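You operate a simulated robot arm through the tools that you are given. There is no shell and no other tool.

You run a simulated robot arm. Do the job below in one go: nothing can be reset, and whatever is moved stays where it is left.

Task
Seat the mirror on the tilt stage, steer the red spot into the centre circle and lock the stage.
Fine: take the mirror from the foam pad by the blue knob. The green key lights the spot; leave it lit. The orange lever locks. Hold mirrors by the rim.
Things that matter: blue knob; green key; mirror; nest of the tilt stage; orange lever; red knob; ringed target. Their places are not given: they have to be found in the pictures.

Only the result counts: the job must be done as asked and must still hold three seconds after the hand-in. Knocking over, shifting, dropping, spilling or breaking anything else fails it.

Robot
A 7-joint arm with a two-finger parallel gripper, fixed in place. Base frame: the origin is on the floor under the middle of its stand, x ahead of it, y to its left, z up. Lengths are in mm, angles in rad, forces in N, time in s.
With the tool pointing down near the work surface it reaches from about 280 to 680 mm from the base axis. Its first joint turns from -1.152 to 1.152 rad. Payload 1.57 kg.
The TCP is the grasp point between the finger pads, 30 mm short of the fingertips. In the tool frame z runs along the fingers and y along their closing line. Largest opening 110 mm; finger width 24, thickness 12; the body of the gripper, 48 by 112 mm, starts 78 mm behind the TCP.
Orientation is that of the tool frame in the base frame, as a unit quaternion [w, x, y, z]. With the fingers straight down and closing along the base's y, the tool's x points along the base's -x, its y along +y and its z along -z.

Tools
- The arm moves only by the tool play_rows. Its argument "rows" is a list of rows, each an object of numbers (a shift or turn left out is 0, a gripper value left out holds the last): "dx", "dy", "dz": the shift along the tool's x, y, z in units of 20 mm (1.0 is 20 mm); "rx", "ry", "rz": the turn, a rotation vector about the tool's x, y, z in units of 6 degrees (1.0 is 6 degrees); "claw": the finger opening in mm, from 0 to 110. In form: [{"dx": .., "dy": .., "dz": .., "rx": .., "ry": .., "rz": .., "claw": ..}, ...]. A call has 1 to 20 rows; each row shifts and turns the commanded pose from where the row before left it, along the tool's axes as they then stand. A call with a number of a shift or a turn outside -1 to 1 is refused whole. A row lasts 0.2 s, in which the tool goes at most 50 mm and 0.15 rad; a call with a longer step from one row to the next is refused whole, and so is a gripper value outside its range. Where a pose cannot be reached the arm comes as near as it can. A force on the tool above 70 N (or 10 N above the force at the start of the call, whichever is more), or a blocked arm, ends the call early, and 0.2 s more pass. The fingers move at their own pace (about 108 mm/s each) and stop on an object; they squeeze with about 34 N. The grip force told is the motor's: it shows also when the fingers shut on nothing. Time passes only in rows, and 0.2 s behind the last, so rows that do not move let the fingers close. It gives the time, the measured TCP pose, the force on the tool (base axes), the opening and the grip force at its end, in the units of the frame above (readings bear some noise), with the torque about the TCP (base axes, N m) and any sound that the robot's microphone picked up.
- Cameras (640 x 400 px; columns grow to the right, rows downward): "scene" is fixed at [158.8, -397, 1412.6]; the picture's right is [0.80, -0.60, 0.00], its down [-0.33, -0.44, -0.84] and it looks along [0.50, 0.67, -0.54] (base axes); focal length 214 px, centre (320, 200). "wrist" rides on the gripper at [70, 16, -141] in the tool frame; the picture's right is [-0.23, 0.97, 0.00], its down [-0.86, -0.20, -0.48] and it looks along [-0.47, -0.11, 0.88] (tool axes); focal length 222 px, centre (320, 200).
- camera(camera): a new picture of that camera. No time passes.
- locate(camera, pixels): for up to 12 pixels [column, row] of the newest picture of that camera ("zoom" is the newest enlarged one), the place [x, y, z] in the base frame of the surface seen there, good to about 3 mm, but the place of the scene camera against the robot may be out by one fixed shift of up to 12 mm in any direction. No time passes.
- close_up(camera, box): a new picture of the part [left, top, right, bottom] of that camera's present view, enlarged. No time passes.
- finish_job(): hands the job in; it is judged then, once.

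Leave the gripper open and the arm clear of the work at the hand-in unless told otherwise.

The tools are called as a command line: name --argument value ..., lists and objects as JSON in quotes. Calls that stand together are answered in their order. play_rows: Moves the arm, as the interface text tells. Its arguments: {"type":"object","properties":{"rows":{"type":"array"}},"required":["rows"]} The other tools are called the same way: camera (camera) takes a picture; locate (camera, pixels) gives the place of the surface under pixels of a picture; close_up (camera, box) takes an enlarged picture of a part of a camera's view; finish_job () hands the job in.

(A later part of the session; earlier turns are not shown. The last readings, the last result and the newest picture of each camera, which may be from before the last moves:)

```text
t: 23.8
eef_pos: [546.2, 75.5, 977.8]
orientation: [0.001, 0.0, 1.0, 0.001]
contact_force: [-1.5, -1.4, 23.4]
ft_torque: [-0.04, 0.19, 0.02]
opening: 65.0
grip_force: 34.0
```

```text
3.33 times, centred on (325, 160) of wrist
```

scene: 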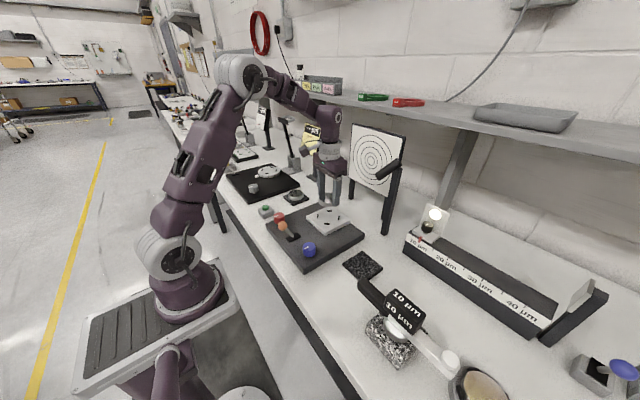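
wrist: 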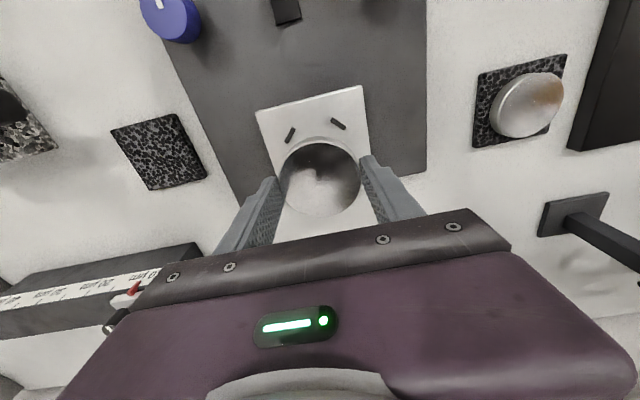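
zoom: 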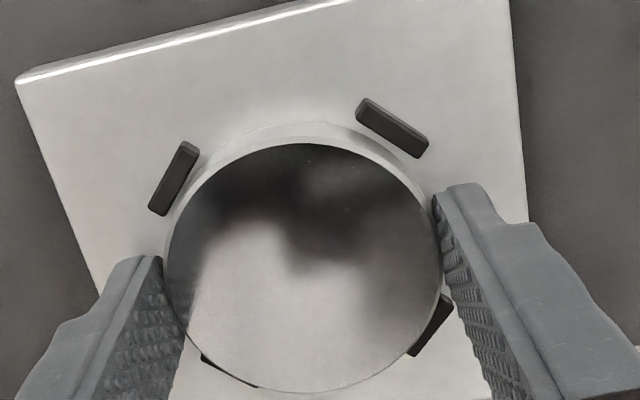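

It sits between all four posts. Releasing: opening to 72, then 95.

play_rows --rows '[{"claw": 68}, {"claw": 75}, {"claw": 90}, {"claw": 100}, {}]'

close_up --camera "wrist" --box '[265, 100, 385, 220]'

```text
t: 25.0
eef_pos: [546.0, 74.4, 976.3]
orientation: [0.001, 0.001, 1.0, 0.0]
contact_force: [0.2, 0.6, 0.9]
ft_torque: [-0.02, -0.02, 0.01]
opening: 99.8
grip_force: 0.1
```

```text
3.33 times, centred on (325, 160) of wrist
```

zoom: 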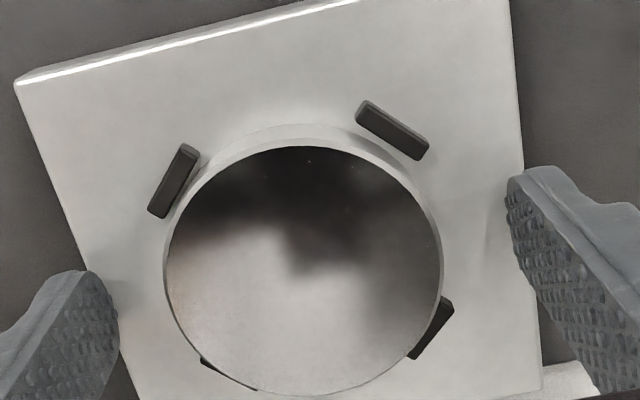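

Force back to zero, mirror released. I'll check the mirror's top height for levelness.

locate --camera "zoom" --pixels '[[303, 150], [303, 390], [172, 270], [435, 270], [205, 185], [395, 360], [395, 185], [215, 350], [303, 270], [180, 180], [392, 130], [435, 325]]'

```text
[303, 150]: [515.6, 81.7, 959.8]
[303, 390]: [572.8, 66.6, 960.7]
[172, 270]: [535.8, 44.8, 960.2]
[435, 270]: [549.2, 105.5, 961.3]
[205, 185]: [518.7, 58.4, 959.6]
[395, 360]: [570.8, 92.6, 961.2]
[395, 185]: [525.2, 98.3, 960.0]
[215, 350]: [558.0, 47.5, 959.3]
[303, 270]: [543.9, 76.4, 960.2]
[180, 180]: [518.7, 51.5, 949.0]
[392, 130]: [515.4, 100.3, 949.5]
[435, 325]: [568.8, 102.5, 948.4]
```

Mirror lies flat (top z≈960 all round) inside the posts. Raising the tool straight up 120 mm.

play_rows --rows '[{"dz": -0.4}, {"dz": -0.8}, {"dz": -1.0}, {"dz": -1.0}, {"dz": -1.0}, {"dz": -1.0}, {"dz": -0.8}, {}]'

camera --camera "wrist"

close_up --camera "scene" --box '[220, 160, 400, 290]'

```text
t: 26.8
eef_pos: [545.0, 75.8, 1095.0]
orientation: [0.0, 0.0, 1.0, 0.0]
contact_force: [-0.1, -0.4, -0.7]
ft_torque: [0.01, -0.03, -0.04]
opening: 100.1
grip_force: 0.1
```

```text
taken
```

wrist: 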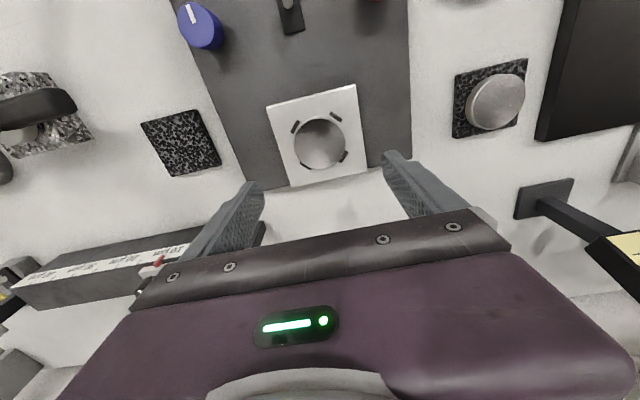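

```text
3.08 times, centred on (310, 225) of scene
```

zoom: 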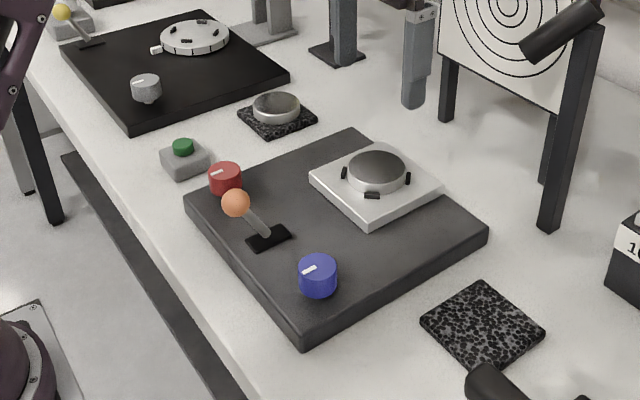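

Now the green key, at about (397.5,278,939). I'll move over it at z≈1045 while closing the fingers.

play_rows --rows '[{"dx": 0.735, "dy": 1.0, "claw": 60}, {"dx": 0.735, "dy": 1.0}, {"dx": 0.735, "dy": 1.0}, {"dx": 0.735, "dy": 1.0, "dz": 0.2}, {"dx": 0.735, "dy": 1.0, "dz": 0.3}, {"dx": 0.735, "dy": 1.0, "dz": 0.4}, {"dx": 0.735, "dy": 1.0, "dz": 0.4}, {"dx": 0.735, "dy": 1.0, "dz": 0.4}, {"dx": 0.735, "dy": 1.0, "dz": 0.4}, {"dx": 0.735, "dy": 1.0, "dz": 0.4, "claw": 0}, {"dy": 0.1}, {}]'

camera --camera "wrist"

close_up --camera "wrist" --box '[270, 110, 380, 200]'

```text
t: 29.4
eef_pos: [395.7, 277.6, 1047.0]
orientation: [0.001, -0.001, 1.0, 0.0]
contact_force: [0.4, 0.2, 0.6]
ft_torque: [0.02, -0.01, 0.03]
opening: 0.1
grip_force: 21.3
```

```text
taken
```

wrist: 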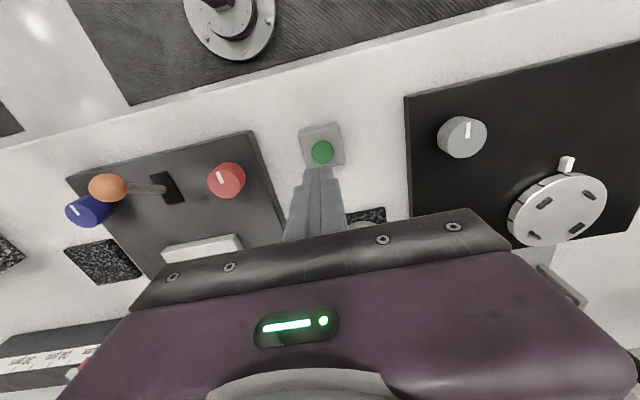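

```text
4.44 times, centred on (325, 155) of wrist
```

zoom: 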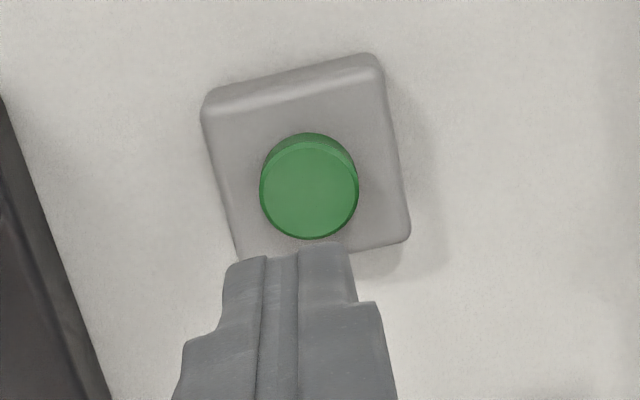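

locate --camera "zoom" --pixels '[[309, 190], [265, 190], [353, 190], [309, 145], [309, 232], [240, 120], [380, 200], [360, 80], [290, 275], [320, 275]]'

```text
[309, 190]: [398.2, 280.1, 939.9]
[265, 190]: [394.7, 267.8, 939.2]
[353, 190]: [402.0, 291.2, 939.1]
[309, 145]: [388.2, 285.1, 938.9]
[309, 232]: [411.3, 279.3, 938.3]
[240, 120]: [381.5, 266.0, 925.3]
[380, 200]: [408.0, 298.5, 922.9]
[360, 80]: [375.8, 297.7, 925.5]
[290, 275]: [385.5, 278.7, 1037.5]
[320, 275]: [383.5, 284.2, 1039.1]
```

Key top at (398.5,280.5,939.3). I'll shift +1 x, +2 y, and come down 70 mm, leaving ~7 mm to the key.

play_rows --rows '[{"dx": -0.05, "dy": 0.1, "dz": 0.8}, {"dz": 1.0}, {"dz": 1.0}, {"dz": 0.5}, {"dz": 0.2}, {}]'

close_up --camera "wrist" --box '[270, 130, 380, 220]'

close_up --camera "scene" --box '[235, 170, 335, 240]'

```text
t: 30.8
eef_pos: [397.9, 279.5, 976.5]
orientation: [0.001, 0.0, 1.0, 0.0]
contact_force: [0.2, 0.2, 0.1]
ft_torque: [0.02, 0.0, 0.0]
opening: 0.1
grip_force: 20.8
```

```text
4.44 times, centred on (325, 175) of wrist
```

zoom: 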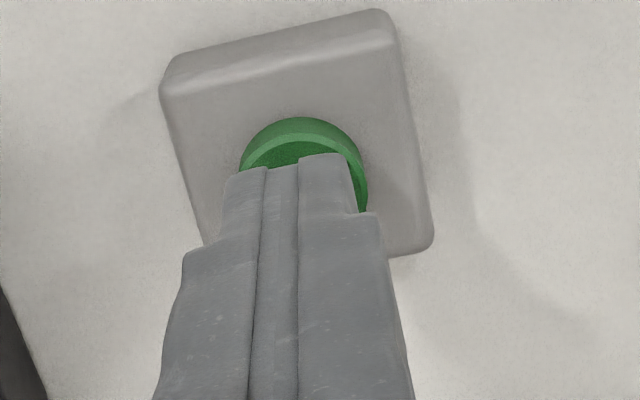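

```text
5.71 times, centred on (285, 205) of scene
```

zoom: 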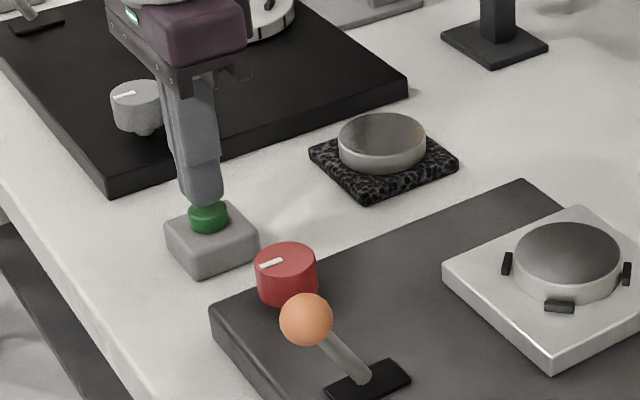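

Fingertips are just above the key. Pressing down in small steps, listening for the click.

play_rows --rows '[{"dz": 0.2}, {"dz": 0.1}, {"dz": 0.1}, {}]'

close_up --camera "scene" --box '[330, 110, 430, 200]'

```text
t: 31.8
eef_pos: [399.0, 279.0, 969.8]
orientation: [0.001, -0.001, 1.0, 0.0]
contact_force: [-0.6, -0.2, 0.4]
ft_torque: [0.0, 0.0, 0.02]
opening: 0.0
grip_force: 20.8
```

```text
4.44 times, centred on (380, 155) of scene
```

zoom: 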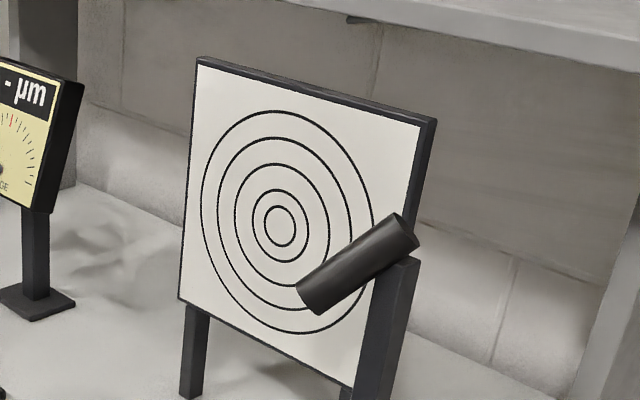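

No contact yet (0.4 N). Continuing 1 mm steps.

play_rows --rows '[{"dz": 0.05}, {"dz": 0.05}, {"dz": 0.05}, {}]'

```text
t: 32.8
eef_pos: [397.5, 278.1, 965.6]
orientation: [0.0, -0.001, 1.0, 0.0]
contact_force: [0.4, 0.6, 1.0]
ft_torque: [0.03, 0.01, 0.01]
opening: 0.0
grip_force: 21.5
```

close_up --camera "scene" --box '[235, 190, 295, 240]'

play_rows --rows '[{"dz": 0.05}, {"dz": 0.05}, {}]'

```text
8.00 times, centred on (265, 215) of scene
```

zoom: 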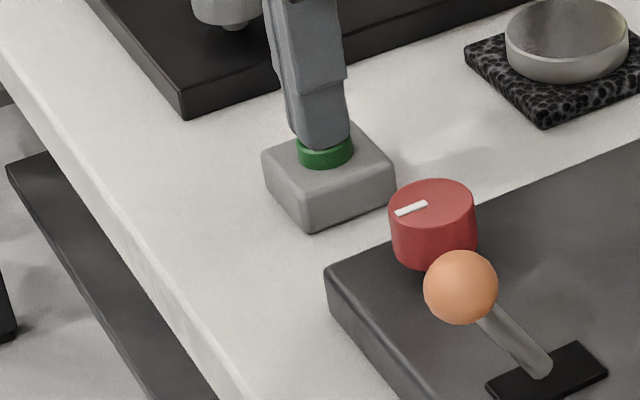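

```text
t: 33.6
eef_pos: [399.3, 279.0, 964.0]
orientation: [0.0, 0.001, 1.0, 0.0]
contact_force: [-2.2, 0.5, 2.0]
ft_torque: [0.0, -0.01, 0.01]
opening: 0.0
grip_force: 21.8
heard: click
```

Click heard. Checking the target for the spot before lifting.

close_up --camera "scene" --box '[330, 110, 430, 200]'

camera --camera "scene"

```text
4.44 times, centred on (380, 155) of scene
```

zoom: 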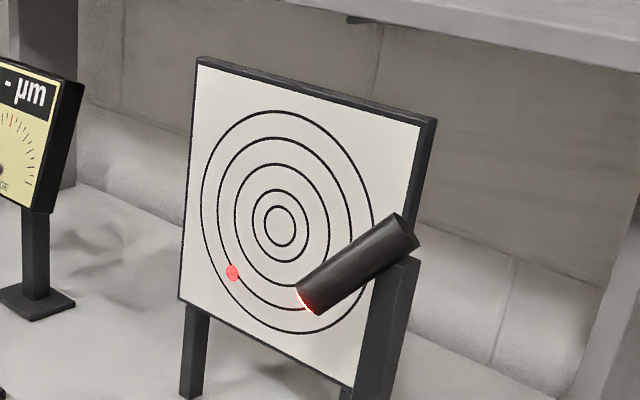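

```text
taken
```

scene: 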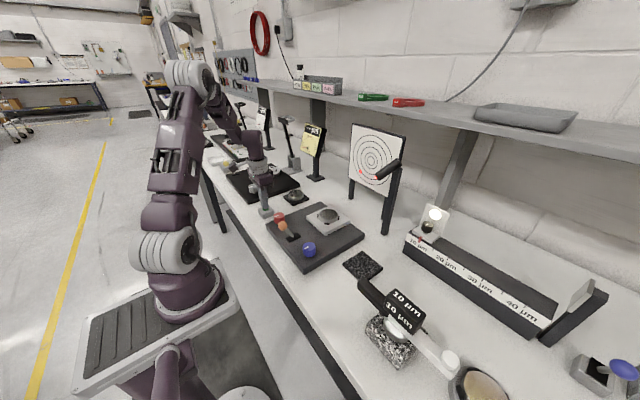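

The spot is lit at zoom (232,272); the centre circle is at (279,226). I lift straight up and check it stays lit.

play_rows --rows '[{"dz": -0.5}, {"dz": -1.0}, {"dz": -1.0}, {"dz": -1.0}, {"dz": -1.0}, {}]'

close_up --camera "scene" --box '[330, 110, 430, 200]'

locate --camera "zoom" --pixels '[[232, 272], [280, 226], [268, 220], [296, 235], [279, 206], [279, 246]]'

```text
t: 35.0
eef_pos: [397.0, 278.1, 1056.5]
orientation: [0.0, -0.001, 1.0, 0.001]
contact_force: [0.1, 0.6, -0.8]
ft_torque: [0.03, 0.0, 0.01]
opening: 0.0
grip_force: 21.3
```

```text
4.44 times, centred on (380, 155) of scene
```

zoom: 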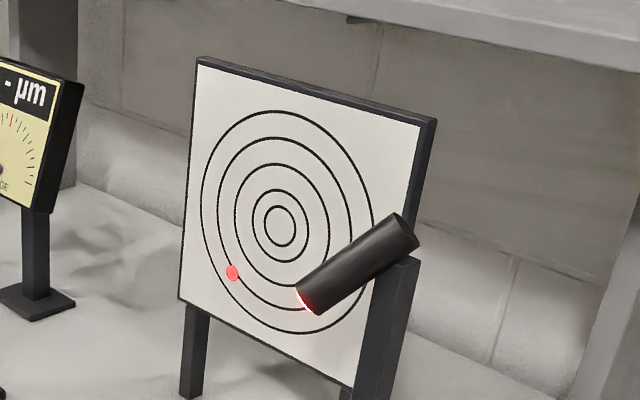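

```text
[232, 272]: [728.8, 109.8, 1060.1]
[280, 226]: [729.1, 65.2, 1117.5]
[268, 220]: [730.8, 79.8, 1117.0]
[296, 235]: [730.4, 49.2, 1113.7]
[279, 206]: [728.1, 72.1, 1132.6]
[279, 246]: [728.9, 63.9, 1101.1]
```

The spot stays lit at about (y110, z1060) versus centre (y65, z1117): it needs ≈-45 in y and ≈+57 in z. Next: the red knob at (398,169). I'll move above it and look.

play_rows --rows '[{"dy": -1.0, "claw": 70}, {"dy": -1.0}, {"dy": -1.0}, {"dy": -1.0}, {"dy": -1.0}, {"dy": -0.48}, {}]'

camera --camera "wrist"

close_up --camera "wrist" --box '[260, 90, 390, 200]'

```text
t: 36.6
eef_pos: [400.0, 169.7, 1054.8]
orientation: [-0.001, 0.0, 1.0, -0.001]
contact_force: [-0.6, -0.3, 0.3]
ft_torque: [0.04, 0.04, -0.02]
opening: 69.9
grip_force: 0.1
```

```text
taken
```

wrist: 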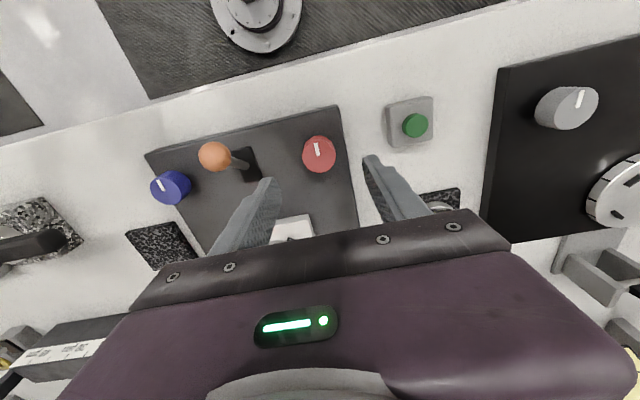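

```text
3.64 times, centred on (325, 145) of wrist
```

zoom: 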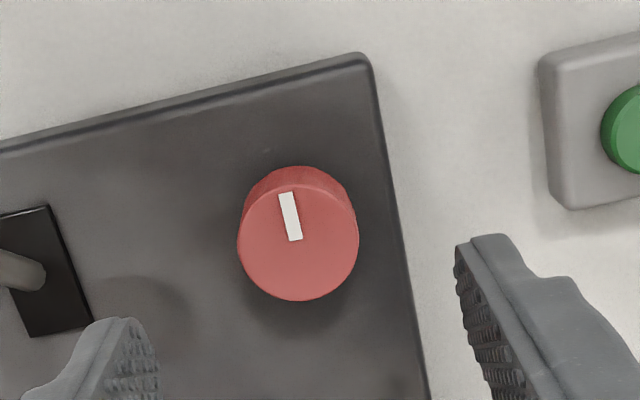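

locate --camera "zoom" --pixels '[[297, 240], [242, 240], [354, 240], [297, 185], [297, 296], [284, 195], [295, 238], [297, 330], [230, 200], [400, 250], [350, 70], [20, 270]]'

```text
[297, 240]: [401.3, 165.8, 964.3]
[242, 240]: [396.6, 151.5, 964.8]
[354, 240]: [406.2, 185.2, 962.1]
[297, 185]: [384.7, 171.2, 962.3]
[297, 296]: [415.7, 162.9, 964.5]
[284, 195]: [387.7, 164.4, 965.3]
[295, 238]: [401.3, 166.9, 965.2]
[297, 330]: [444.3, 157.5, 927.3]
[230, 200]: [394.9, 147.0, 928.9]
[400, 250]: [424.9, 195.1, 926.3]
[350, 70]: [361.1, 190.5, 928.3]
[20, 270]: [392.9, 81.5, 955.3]
```

Red knob centre (400.9,167.7), ∅≈34, top 964. I'll align and descend with fingers open 64 to TCP z≈970.

play_rows --rows '[{"dx": -0.05, "dy": -0.075, "dz": 0.5, "claw": 64}, {"dz": 1.0}, {"dz": 1.0}, {"dz": 1.0}, {"dz": 0.5}, {"dz": 0.25}, {}]'

close_up --camera "wrist" --box '[250, 100, 390, 220]'

close_up --camera "scene" --box '[235, 170, 335, 260]'

```text
t: 38.2
eef_pos: [400.4, 169.3, 967.8]
orientation: [-0.001, 0.0, 1.0, 0.0]
contact_force: [-0.4, -0.5, 0.3]
ft_torque: [-0.05, 0.01, -0.02]
opening: 63.8
grip_force: 0.1
```

```text
3.33 times, centred on (320, 160) of wrist
```

zoom: 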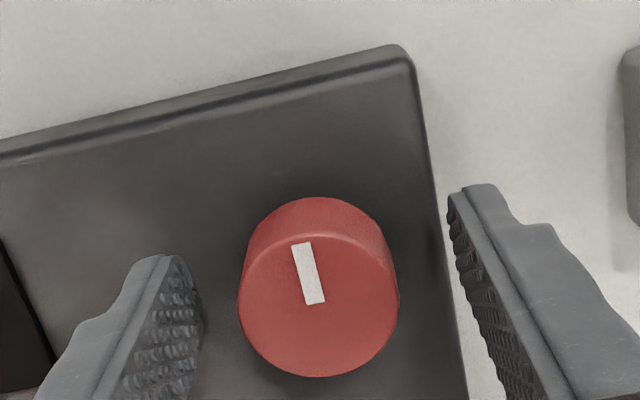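

```text
4.44 times, centred on (285, 215) of scene
```

zoom: 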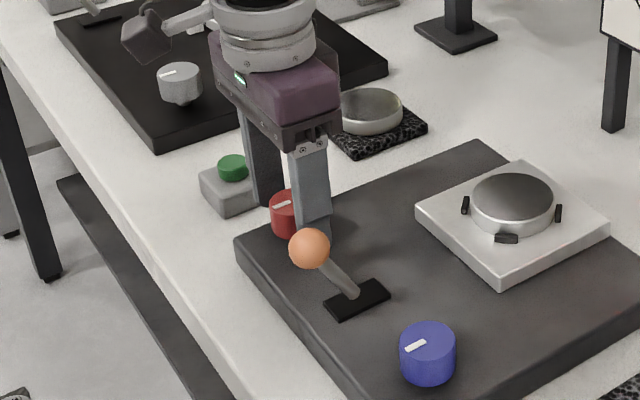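

close_up --camera "wrist" --box '[250, 100, 390, 220]'

locate --camera "zoom" --pixels '[[242, 305], [393, 305], [318, 238], [318, 370], [198, 300], [200, 320], [450, 200], [470, 240], [265, 260], [370, 350], [265, 350], [370, 260]]'

```text
3.33 times, centred on (320, 160) of wrist
```

zoom: 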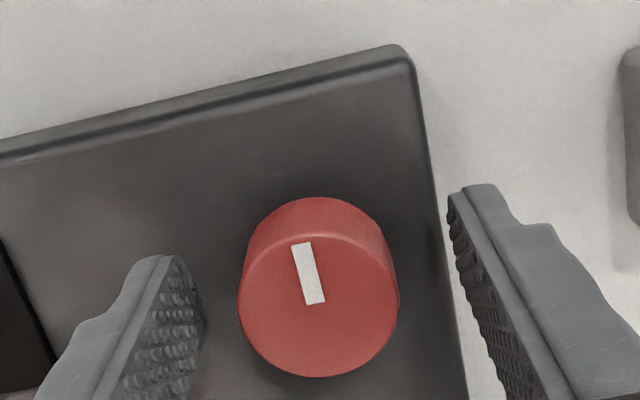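

```text
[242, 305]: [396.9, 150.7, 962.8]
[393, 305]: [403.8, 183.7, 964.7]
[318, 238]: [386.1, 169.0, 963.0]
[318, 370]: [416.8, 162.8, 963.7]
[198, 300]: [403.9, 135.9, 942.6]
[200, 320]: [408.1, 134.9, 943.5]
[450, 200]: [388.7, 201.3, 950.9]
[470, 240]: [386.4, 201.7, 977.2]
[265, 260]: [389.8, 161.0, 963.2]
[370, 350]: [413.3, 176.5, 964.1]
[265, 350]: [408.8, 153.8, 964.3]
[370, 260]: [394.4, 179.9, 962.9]
```

Fingers mid y≈168.4 vs knob 167.2: nudging -1.2 y, +0.8 x, then closing on the red knob.

play_rows --rows '[{"dx": -0.04, "dy": -0.06}, {}, {"claw": 45}, {"claw": 25}, {"claw": 20}, {}]'

close_up --camera "scene" --box '[330, 110, 430, 200]'

```text
t: 39.6
eef_pos: [399.8, 166.6, 968.1]
orientation: [0.0, -0.002, 1.0, 0.0]
contact_force: [-1.2, 3.1, -0.6]
ft_torque: [0.1, -0.07, 0.03]
opening: 35.4
grip_force: 42.2
```

```text
4.44 times, centred on (380, 155) of scene
```

zoom: 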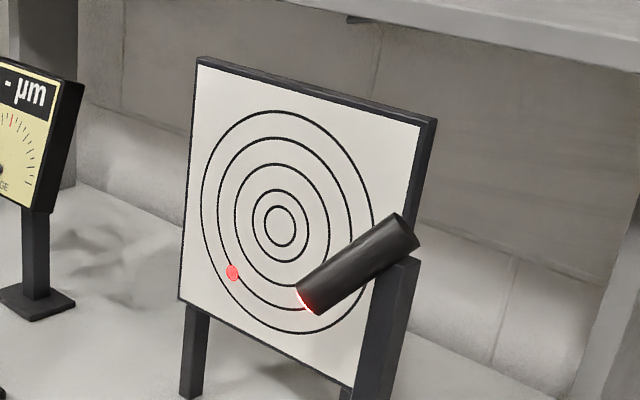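

Knob gripped (35.4 mm). Test turn: +12° about the tool axis, then see how the spot moves.

play_rows --rows '[{"rz": 0.5}, {"rz": 0.5}, {"rz": 0.5}, {"rz": 0.5}, {}]'

close_up --camera "scene" --box '[330, 110, 430, 200]'

close_up --camera "wrist" --box '[250, 100, 390, 220]'

```text
t: 40.8
eef_pos: [401.1, 166.6, 968.6]
orientation: [0.0, 0.104, 0.995, 0.001]
contact_force: [-5.1, 20.3, 21.1]
ft_torque: [0.39, 0.92, 0.01]
opening: 35.7
grip_force: 42.6
```

```text
4.44 times, centred on (380, 155) of scene
```

zoom: 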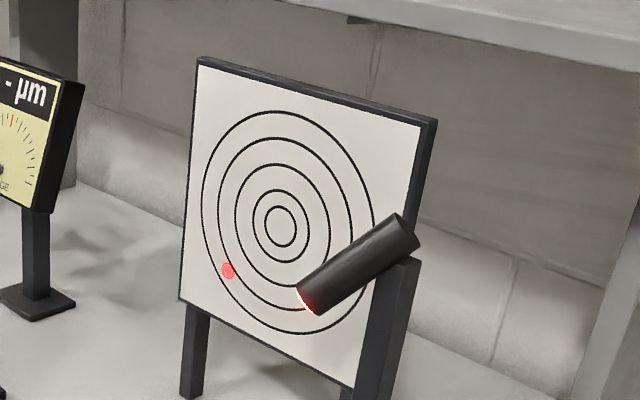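

```text
3.33 times, centred on (320, 160) of wrist
```

zoom: 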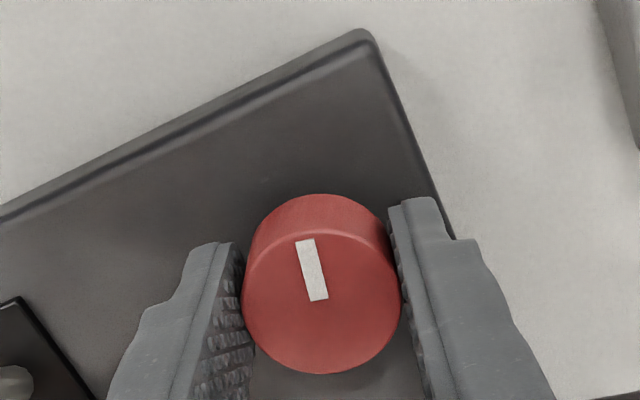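

The spot moved slightly left (232→228), so +rz moves it +y; I need the other way. Locating the spot exactly.

close_up --camera "scene" --box '[355, 145, 395, 185]'

```text
10.00 times, centred on (375, 165) of scene
```

zoom: 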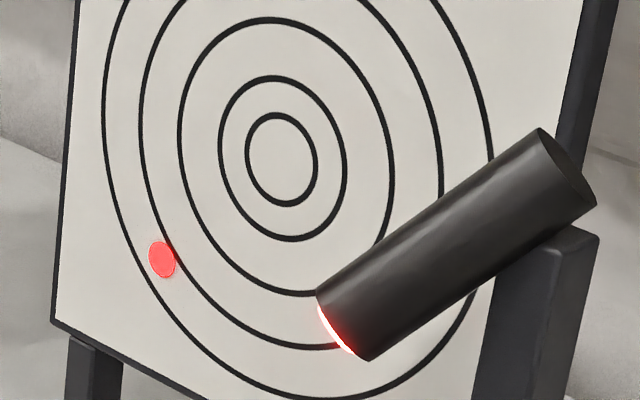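

locate --camera "zoom" --pixels '[[162, 260], [162, 260], [282, 159], [282, 159], [246, 145], [319, 172], [280, 113], [285, 205]]'

```text
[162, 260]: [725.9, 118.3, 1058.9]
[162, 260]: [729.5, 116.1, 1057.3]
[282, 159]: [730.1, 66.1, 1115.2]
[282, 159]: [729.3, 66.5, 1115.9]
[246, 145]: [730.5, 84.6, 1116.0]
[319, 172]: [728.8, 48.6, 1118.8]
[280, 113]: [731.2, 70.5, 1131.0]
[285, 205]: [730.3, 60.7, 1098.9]
```

Rate is roughly 4–6 mm per 12°. Turning back by -36° and measuring again.

play_rows --rows '[{"rz": -0.6}, {"rz": -0.6}, {"rz": -0.6}, {"rz": -0.6}, {"rz": -0.6}, {"rz": -0.6}, {"rz": -0.6}, {"rz": -0.6}, {"rz": -0.6}, {"rz": -0.6}, {}]'

close_up --camera "wrist" --box '[250, 100, 390, 220]'

close_up --camera "scene" --box '[355, 145, 395, 185]'

```text
t: 43.2
eef_pos: [401.6, 166.9, 967.5]
orientation: [0.001, -0.208, 0.978, 0.001]
contact_force: [1.4, 9.7, 18.6]
ft_torque: [-0.05, 0.65, 0.05]
opening: 35.7
grip_force: 42.7
```

```text
3.33 times, centred on (320, 160) of wrist
```

zoom: 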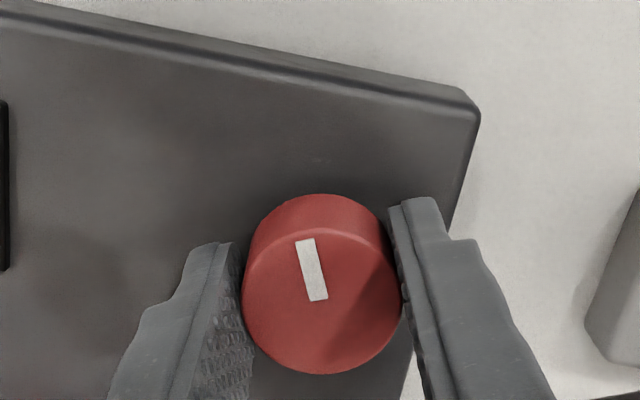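

```text
10.00 times, centred on (375, 165) of scene
```

zoom: 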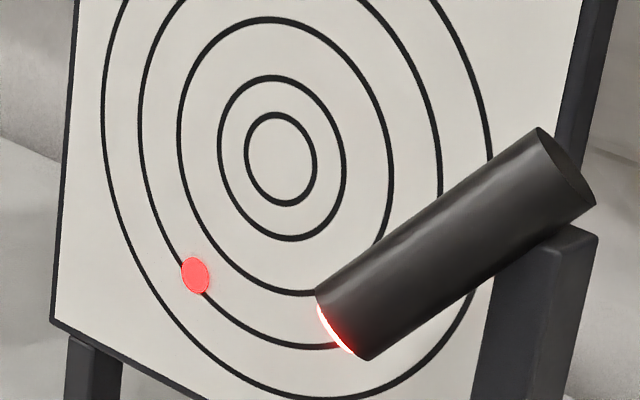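

The knob turns with the fingers; -36° moved the spot right from (162,260) to (195,275). I need about 2.9 times more: ≈ -100°. Continuing -48°.

play_rows --rows '[{"rz": -0.8}, {"rz": -0.8}, {"rz": -0.8}, {"rz": -0.8}, {"rz": -0.8}, {"rz": -0.8}, {"rz": -0.8}, {"rz": -0.8}, {"rz": -0.8}, {"rz": -0.8}, {}]'

close_up --camera "wrist" --box '[250, 100, 390, 220]'

close_up --camera "scene" --box '[355, 145, 395, 185]'

camera --camera "scene"

```text
t: 45.6
eef_pos: [401.0, 165.6, 968.2]
orientation: [-0.001, -0.588, 0.809, 0.0]
contact_force: [13.1, -10.0, -17.8]
ft_torque: [-0.35, -0.3, -0.03]
opening: 35.7
grip_force: 42.4
```

```text
3.33 times, centred on (320, 160) of wrist
```

zoom: 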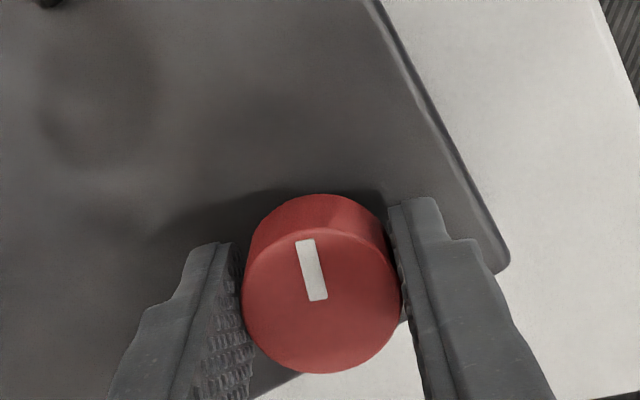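

```text
10.00 times, centred on (375, 165) of scene
```

zoom: 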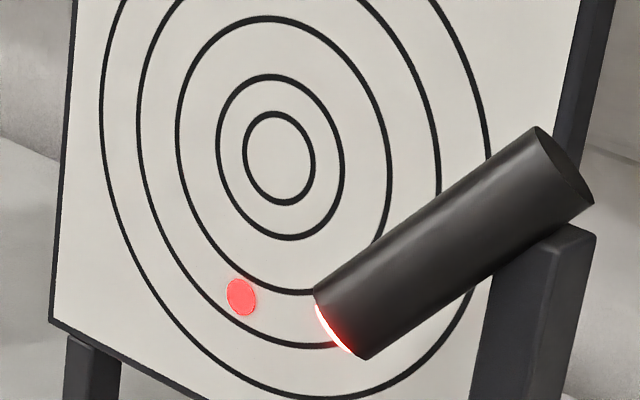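

```text
taken
```

scene: 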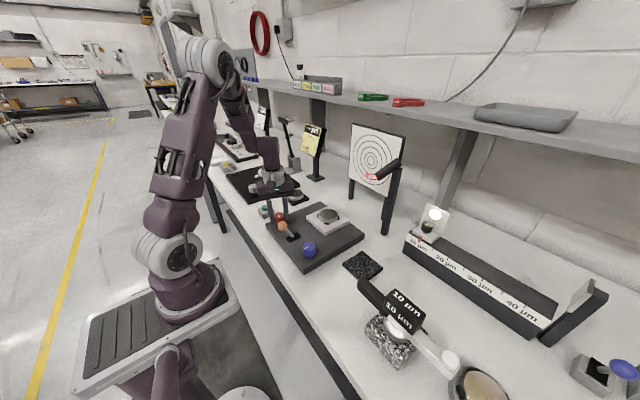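

The spot is now at (241,297). Locating it and the centre in base coordinates.

close_up --camera "scene" --box '[355, 145, 395, 185]'

locate --camera "zoom" --pixels '[[241, 297], [241, 297], [241, 297], [279, 157], [279, 157], [279, 157], [244, 143], [315, 172], [277, 112], [283, 203]]'

```text
10.00 times, centred on (375, 165) of scene
```

zoom: 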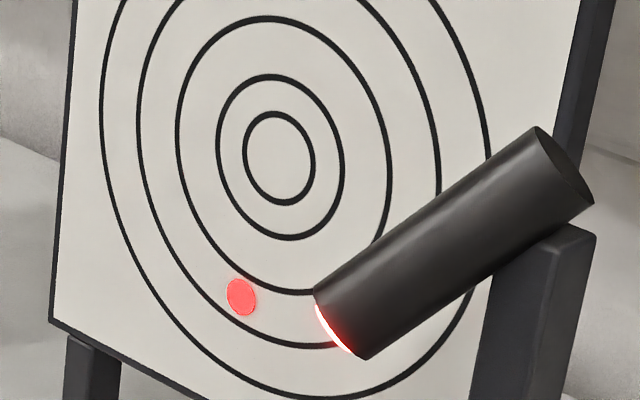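

```text
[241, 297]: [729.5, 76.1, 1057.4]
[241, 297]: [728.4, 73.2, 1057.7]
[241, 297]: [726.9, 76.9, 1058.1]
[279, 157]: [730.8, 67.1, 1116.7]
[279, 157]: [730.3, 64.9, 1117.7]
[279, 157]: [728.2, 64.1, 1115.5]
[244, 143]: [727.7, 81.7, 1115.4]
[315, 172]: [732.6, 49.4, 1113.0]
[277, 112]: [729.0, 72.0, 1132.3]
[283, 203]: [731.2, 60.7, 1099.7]
```

Spot (y75.4,z1058) vs centre (y65.4,z1116.6). Rate ≈0.49 mm/deg: another -20.5° on the red knob.

play_rows --rows '[{"rz": -0.68}, {"rz": -0.68}, {"rz": -0.68}, {"rz": -0.68}, {"rz": -0.68}, {}]'

close_up --camera "scene" --box '[355, 145, 395, 185]'

```text
t: 47.0
eef_pos: [400.8, 164.6, 968.1]
orientation: [0.0, 0.723, -0.691, 0.001]
contact_force: [17.9, -9.9, 0.3]
ft_torque: [-0.7, -0.16, 0.02]
opening: 35.5
grip_force: 42.6
```

```text
10.00 times, centred on (375, 165) of scene
```

zoom: 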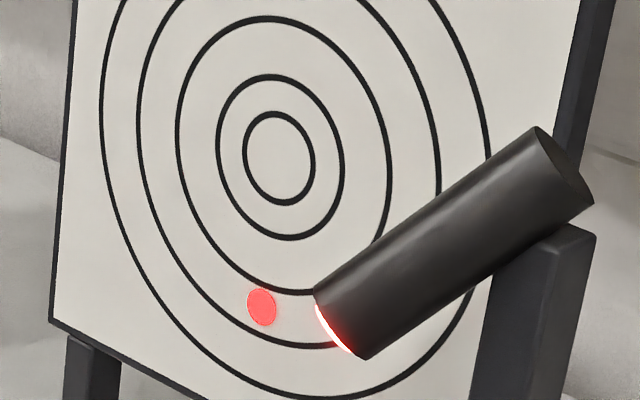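

Spot is now below the centre. Releasing the red knob, rising 90 mm and checking.

play_rows --rows '[{"claw": 38}, {"claw": 50}, {"claw": 64}, {}, {"dz": -0.5}, {"dz": -1.0}, {"dz": -1.0}, {"dz": -1.0}, {"dz": -1.0}, {}]'

close_up --camera "scene" --box '[355, 145, 395, 185]'

locate --camera "zoom" --pixels '[[261, 307], [261, 307], [261, 307], [261, 307]]'

```text
t: 49.2
eef_pos: [399.9, 166.7, 1060.6]
orientation: [0.0, 0.721, -0.693, 0.0]
contact_force: [-1.1, -0.1, -0.1]
ft_torque: [-0.02, 0.03, -0.01]
opening: 64.3
grip_force: 0.1
```

```text
10.00 times, centred on (375, 165) of scene
```

zoom: 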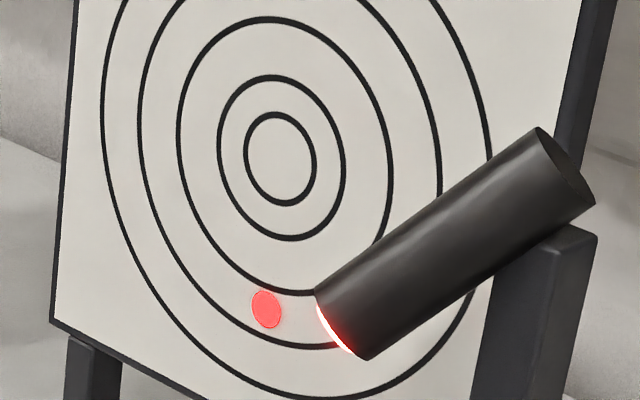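

```text
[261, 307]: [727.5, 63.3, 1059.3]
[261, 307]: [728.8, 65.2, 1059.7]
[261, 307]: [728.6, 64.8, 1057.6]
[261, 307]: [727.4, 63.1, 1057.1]
```

Red done for now (spot at (266,309), y≈62). I'll rise 30 mm and turn the tool back +92.6° to its normal heading.

play_rows --rows '[{"dz": -0.75}, {"dz": -0.75}, {"rz": 0.96}, {"rz": 0.96}, {"rz": 0.96}, {"rz": 0.96}, {"rz": 0.96}, {"rz": 0.96}, {"rz": 0.96}, {"rz": 0.96}, {"rz": 0.96}, {"rz": 0.96}, {"rz": 0.96}, {"rz": 0.96}, {"rz": 0.96}, {"rz": 0.96}, {"rz": 0.96}, {"rz": 1.0}]'

```text
t: 53.0
eef_pos: [401.1, 166.9, 1088.6]
orientation: [0.0, 0.0, 1.0, -0.001]
contact_force: [-0.5, -0.3, -0.4]
ft_torque: [0.04, -0.01, -0.01]
opening: 64.3
grip_force: 0.0
```

Heading is back to normal. Moving -176 mm in y to stand above the blue knob at about (398.5,-9).

play_rows --rows '[{"dy": -0.9}, {"dy": -0.9}, {"dy": -0.9}, {"dy": -0.9}, {"dy": -0.9}, {"dy": -0.9}, {"dy": -0.9}, {"dy": -0.9}, {"dy": -0.9}, {"dy": -0.7}, {}]'

camera --camera "wrist"

close_up --camera "wrist" --box '[260, 70, 390, 200]'

```text
t: 55.4
eef_pos: [400.4, -9.8, 1087.4]
orientation: [0.0, 0.0, 1.0, 0.0]
contact_force: [0.4, 0.9, -0.1]
ft_torque: [0.01, 0.01, 0.03]
opening: 63.7
grip_force: 0.1
```

```text
taken
```

wrist: 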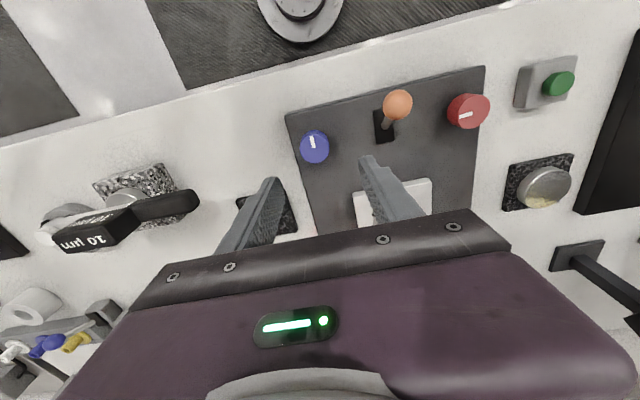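

```text
3.08 times, centred on (325, 135) of wrist
```

zoom: 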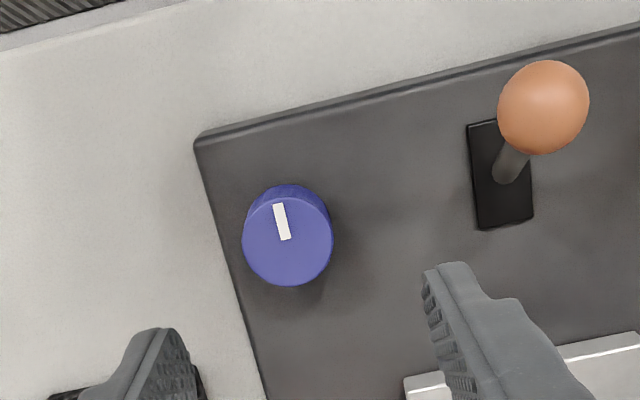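

locate --camera "zoom" --pixels '[[288, 241], [246, 241], [329, 241], [288, 199], [288, 282], [258, 212], [317, 270], [317, 212], [258, 270], [545, 105], [512, 165], [500, 215]]'

```text
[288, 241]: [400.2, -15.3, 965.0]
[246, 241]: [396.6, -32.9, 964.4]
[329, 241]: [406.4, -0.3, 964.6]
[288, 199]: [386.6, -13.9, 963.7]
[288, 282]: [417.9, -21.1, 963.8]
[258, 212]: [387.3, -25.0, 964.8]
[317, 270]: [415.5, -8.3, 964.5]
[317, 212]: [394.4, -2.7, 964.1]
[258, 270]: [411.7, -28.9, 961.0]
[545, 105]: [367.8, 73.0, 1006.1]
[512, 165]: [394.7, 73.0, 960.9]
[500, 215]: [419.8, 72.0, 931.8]
```

Blue knob centre (401.8,-16.7), top 964. Aligning (-7 y, +1.2 x) and descending to TCP z≈968.

play_rows --rows '[{"dx": -0.06, "dy": -0.36, "dz": 0.4}, {"dz": 1.0}, {"dz": 1.0}, {"dz": 1.0}, {"dz": 1.0}, {"dz": 1.0}, {"dz": 0.57}, {}]'

close_up --camera "wrist" --box '[250, 100, 390, 220]'

locate --camera "zoom" --pixels '[[242, 305], [393, 305], [318, 238], [318, 370], [265, 260], [370, 350], [265, 350], [370, 260], [198, 300], [200, 320], [450, 200], [470, 240]]'

```text
t: 57.2
eef_pos: [401.1, -17.0, 968.6]
orientation: [0.0, 0.0, 1.0, -0.001]
contact_force: [-0.9, 0.1, 0.3]
ft_torque: [0.02, -0.01, 0.0]
opening: 64.2
grip_force: 0.1
```

```text
3.33 times, centred on (320, 160) of wrist
```

zoom: 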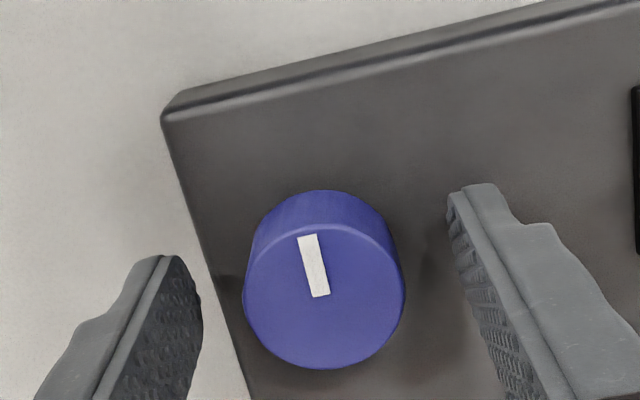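

```text
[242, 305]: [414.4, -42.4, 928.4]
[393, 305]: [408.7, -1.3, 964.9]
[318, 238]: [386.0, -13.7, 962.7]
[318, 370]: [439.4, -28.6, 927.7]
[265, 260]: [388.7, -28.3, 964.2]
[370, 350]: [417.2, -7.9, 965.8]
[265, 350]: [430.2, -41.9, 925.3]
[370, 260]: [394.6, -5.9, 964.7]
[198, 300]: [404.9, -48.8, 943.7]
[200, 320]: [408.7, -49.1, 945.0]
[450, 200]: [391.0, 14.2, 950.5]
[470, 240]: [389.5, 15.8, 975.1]
```

Nearly centred; small nudge (-1 x, +0.5 y) and close on the blue knob.

play_rows --rows '[{"dx": 0.05, "dy": 0.02}, {}, {"claw": 45}, {"claw": 25}, {"claw": 20}, {}]'

close_up --camera "scene" --box '[355, 145, 395, 185]'

```text
t: 58.6
eef_pos: [399.6, -16.6, 969.6]
orientation: [0.0, -0.001, 1.0, 0.0]
contact_force: [-0.1, 1.0, -2.5]
ft_torque: [0.04, -0.17, -0.04]
opening: 35.8
grip_force: 42.7
```

```text
10.00 times, centred on (375, 165) of scene
```

zoom: 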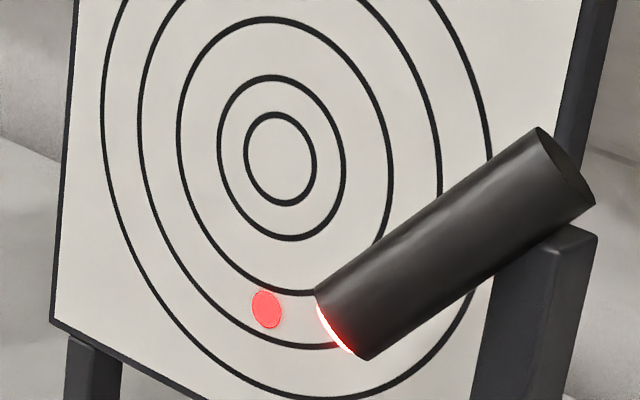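

Blue knob gripped. Test turn of -18°.

play_rows --rows '[{"rz": -0.6}, {"rz": -0.6}, {"rz": -0.6}, {"rz": -0.6}, {"rz": -0.6}, {}]'

close_up --camera "scene" --box '[355, 145, 395, 185]'

```text
t: 60.0
eef_pos: [400.8, -17.6, 969.5]
orientation: [0.0, -0.157, 0.988, 0.0]
contact_force: [-9.8, -15.0, 7.2]
ft_torque: [-0.29, -0.08, 0.0]
opening: 35.3
grip_force: 42.2
```

```text
10.00 times, centred on (375, 165) of scene
```

zoom: 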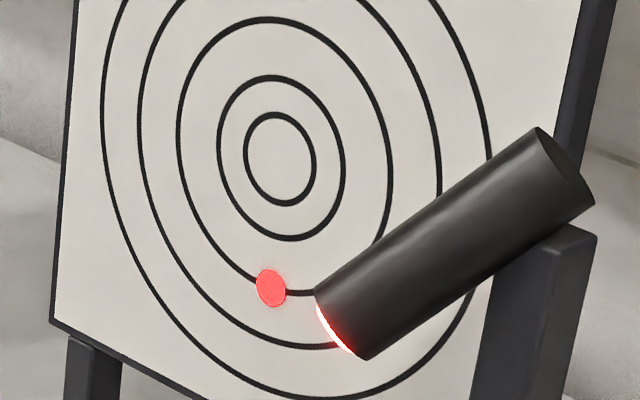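

-18° raised the spot by 21 px (309→288). I need ~131 px more: about -112°. Continuing -60° in one call.

play_rows --rows '[{"rz": -0.8}, {"rz": -0.8}, {"rz": -0.8}, {"rz": -0.8}, {"rz": -0.8}, {"rz": -0.8}, {"rz": -0.8}, {"rz": -0.8}, {"rz": -0.8}, {"rz": -0.8}, {"rz": -0.8}, {"rz": -0.8}, {}]'

close_up --camera "scene" --box '[355, 145, 395, 185]'

close_up --camera "wrist" --box '[250, 100, 390, 220]'

```text
t: 62.8
eef_pos: [402.5, -14.4, 969.1]
orientation: [0.001, -0.614, 0.789, 0.0]
contact_force: [19.8, 23.7, -6.0]
ft_torque: [0.9, -0.13, 0.07]
opening: 34.9
grip_force: 42.3
```

```text
10.00 times, centred on (375, 165) of scene
```

zoom: 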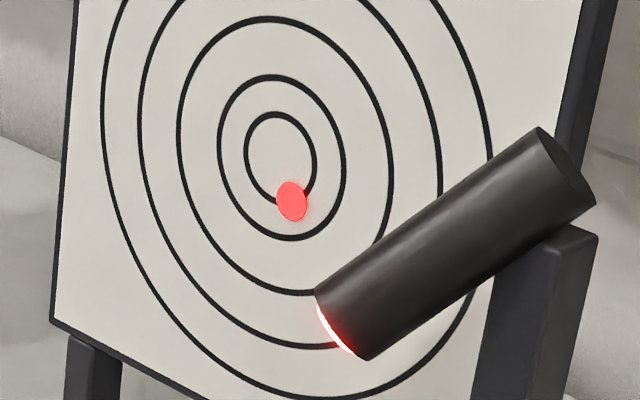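

```text
3.33 times, centred on (320, 160) of wrist
```

zoom: 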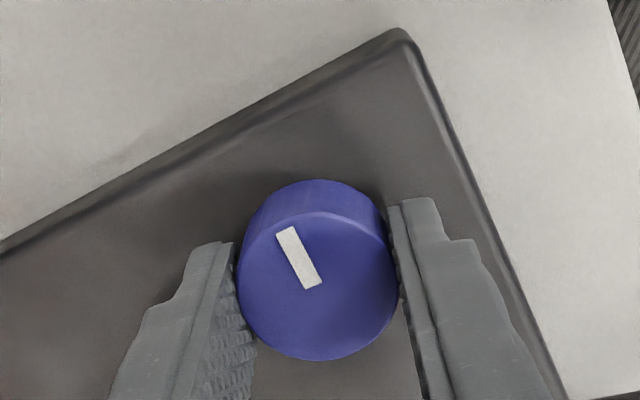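

Spot now at (292,202), close to the centre (279,157). The knob slipped slightly in the fingers because I'm a bit off-centre, so I'll open, turn back +60° in place, re-centre and re-grip.

play_rows --rows '[{"claw": 38}, {"claw": 50}, {"claw": 64}, {}, {"rz": 1.0}, {"rz": 1.0}, {"rz": 1.0}, {"rz": 1.0}, {"rz": 1.0}, {"rz": 1.0}, {"rz": 1.0}, {"rz": 1.0}, {"rz": 1.0}, {"rz": 1.0}, {"rz": 1.0}, {"rz": 1.0}, {"rz": 0.6}, {}]'

close_up --camera "wrist" --box '[250, 100, 390, 220]'

close_up --camera "scene" --box '[355, 145, 395, 185]'

```text
t: 66.6
eef_pos: [401.4, -15.7, 969.1]
orientation: [0.0, 0.001, 1.0, 0.0]
contact_force: [-0.7, 0.1, 0.6]
ft_torque: [0.0, 0.04, -0.02]
opening: 63.9
grip_force: 0.1
```

```text
3.33 times, centred on (320, 160) of wrist
```

zoom: 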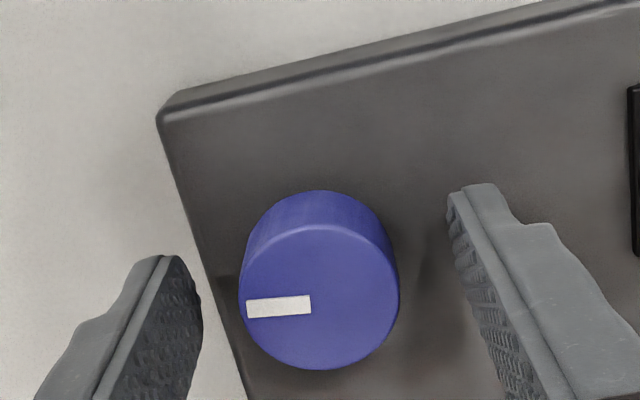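

```text
10.00 times, centred on (375, 165) of scene
```

zoom: 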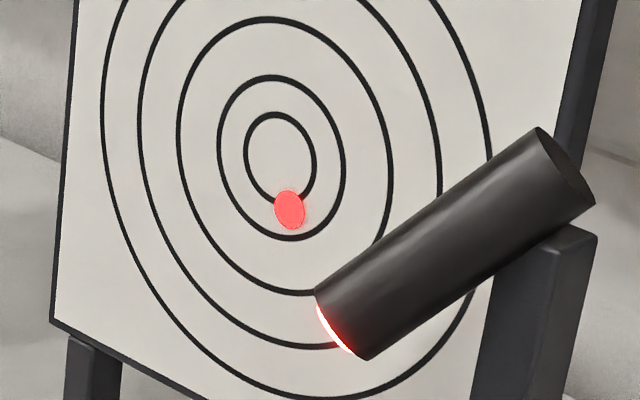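

Blue is turned; spot at (289,209). Re-centring on the knob (-1.3 x, -0.5 y), closing, and turning -42° more.

play_rows --rows '[{"dx": 0.065, "dy": -0.025}, {}, {"claw": 45}, {"claw": 25}, {"claw": 20}, {}, {"rz": -0.7}, {"rz": -0.7}, {"rz": -0.7}, {"rz": -0.7}, {"rz": -0.7}, {"rz": -0.7}, {"rz": -0.7}, {"rz": -0.7}, {"rz": -0.7}, {"rz": -0.7}, {}]'

close_up --camera "wrist" --box '[250, 100, 390, 220]'

close_up --camera "scene" --box '[355, 145, 395, 185]'

```text
t: 70.2
eef_pos: [400.9, -17.1, 969.1]
orientation: [0.001, -0.359, 0.933, 0.0]
contact_force: [13.3, -29.1, 20.3]
ft_torque: [-0.96, 0.05, -0.06]
opening: 35.5
grip_force: 42.5
```

```text
3.33 times, centred on (320, 160) of wrist
```

zoom: 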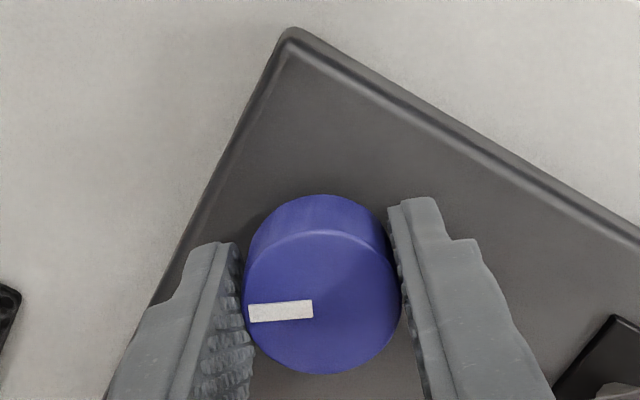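

```text
10.00 times, centred on (375, 165) of scene
```

zoom: 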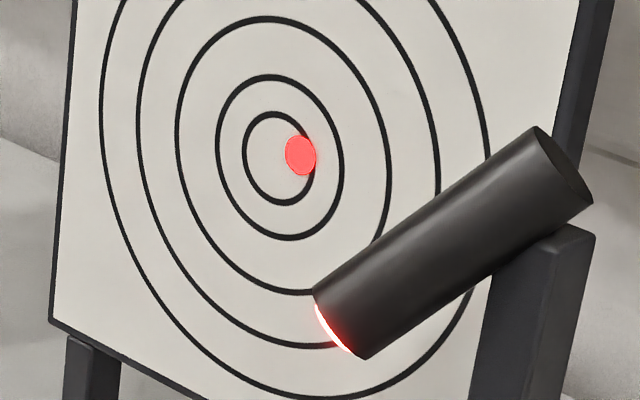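

Spot at (300,155). Moving it left along the target's horizontal will also raise it ~10 px in the picture, so it should be ~12 px lower. Releasing lost ~7 px last time; I'll release and look.

play_rows --rows '[{"claw": 38}, {"claw": 50}, {"claw": 64}, {}, {}]'

close_up --camera "scene" --box '[355, 145, 395, 185]'

locate --camera "zoom" --pixels '[[299, 162], [279, 157], [280, 158], [281, 157]]'

```text
t: 71.4
eef_pos: [400.0, -16.5, 969.6]
orientation: [-0.001, -0.359, 0.933, 0.001]
contact_force: [-0.3, -0.2, -0.3]
ft_torque: [-0.02, -0.01, 0.01]
opening: 64.0
grip_force: 0.1
```

```text
10.00 times, centred on (375, 165) of scene
```

zoom: 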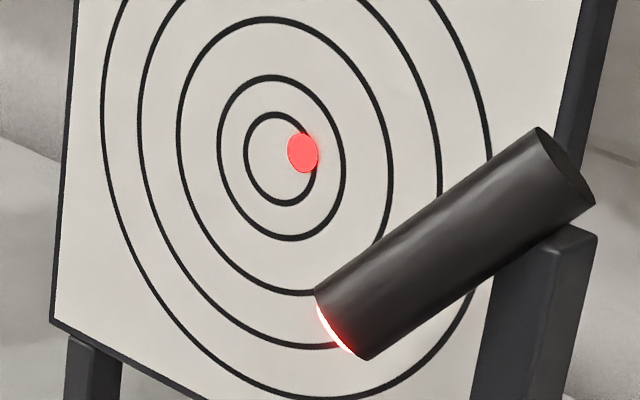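

```text
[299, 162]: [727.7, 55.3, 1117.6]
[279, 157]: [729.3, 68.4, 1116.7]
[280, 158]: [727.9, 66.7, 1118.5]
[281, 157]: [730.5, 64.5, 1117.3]
```

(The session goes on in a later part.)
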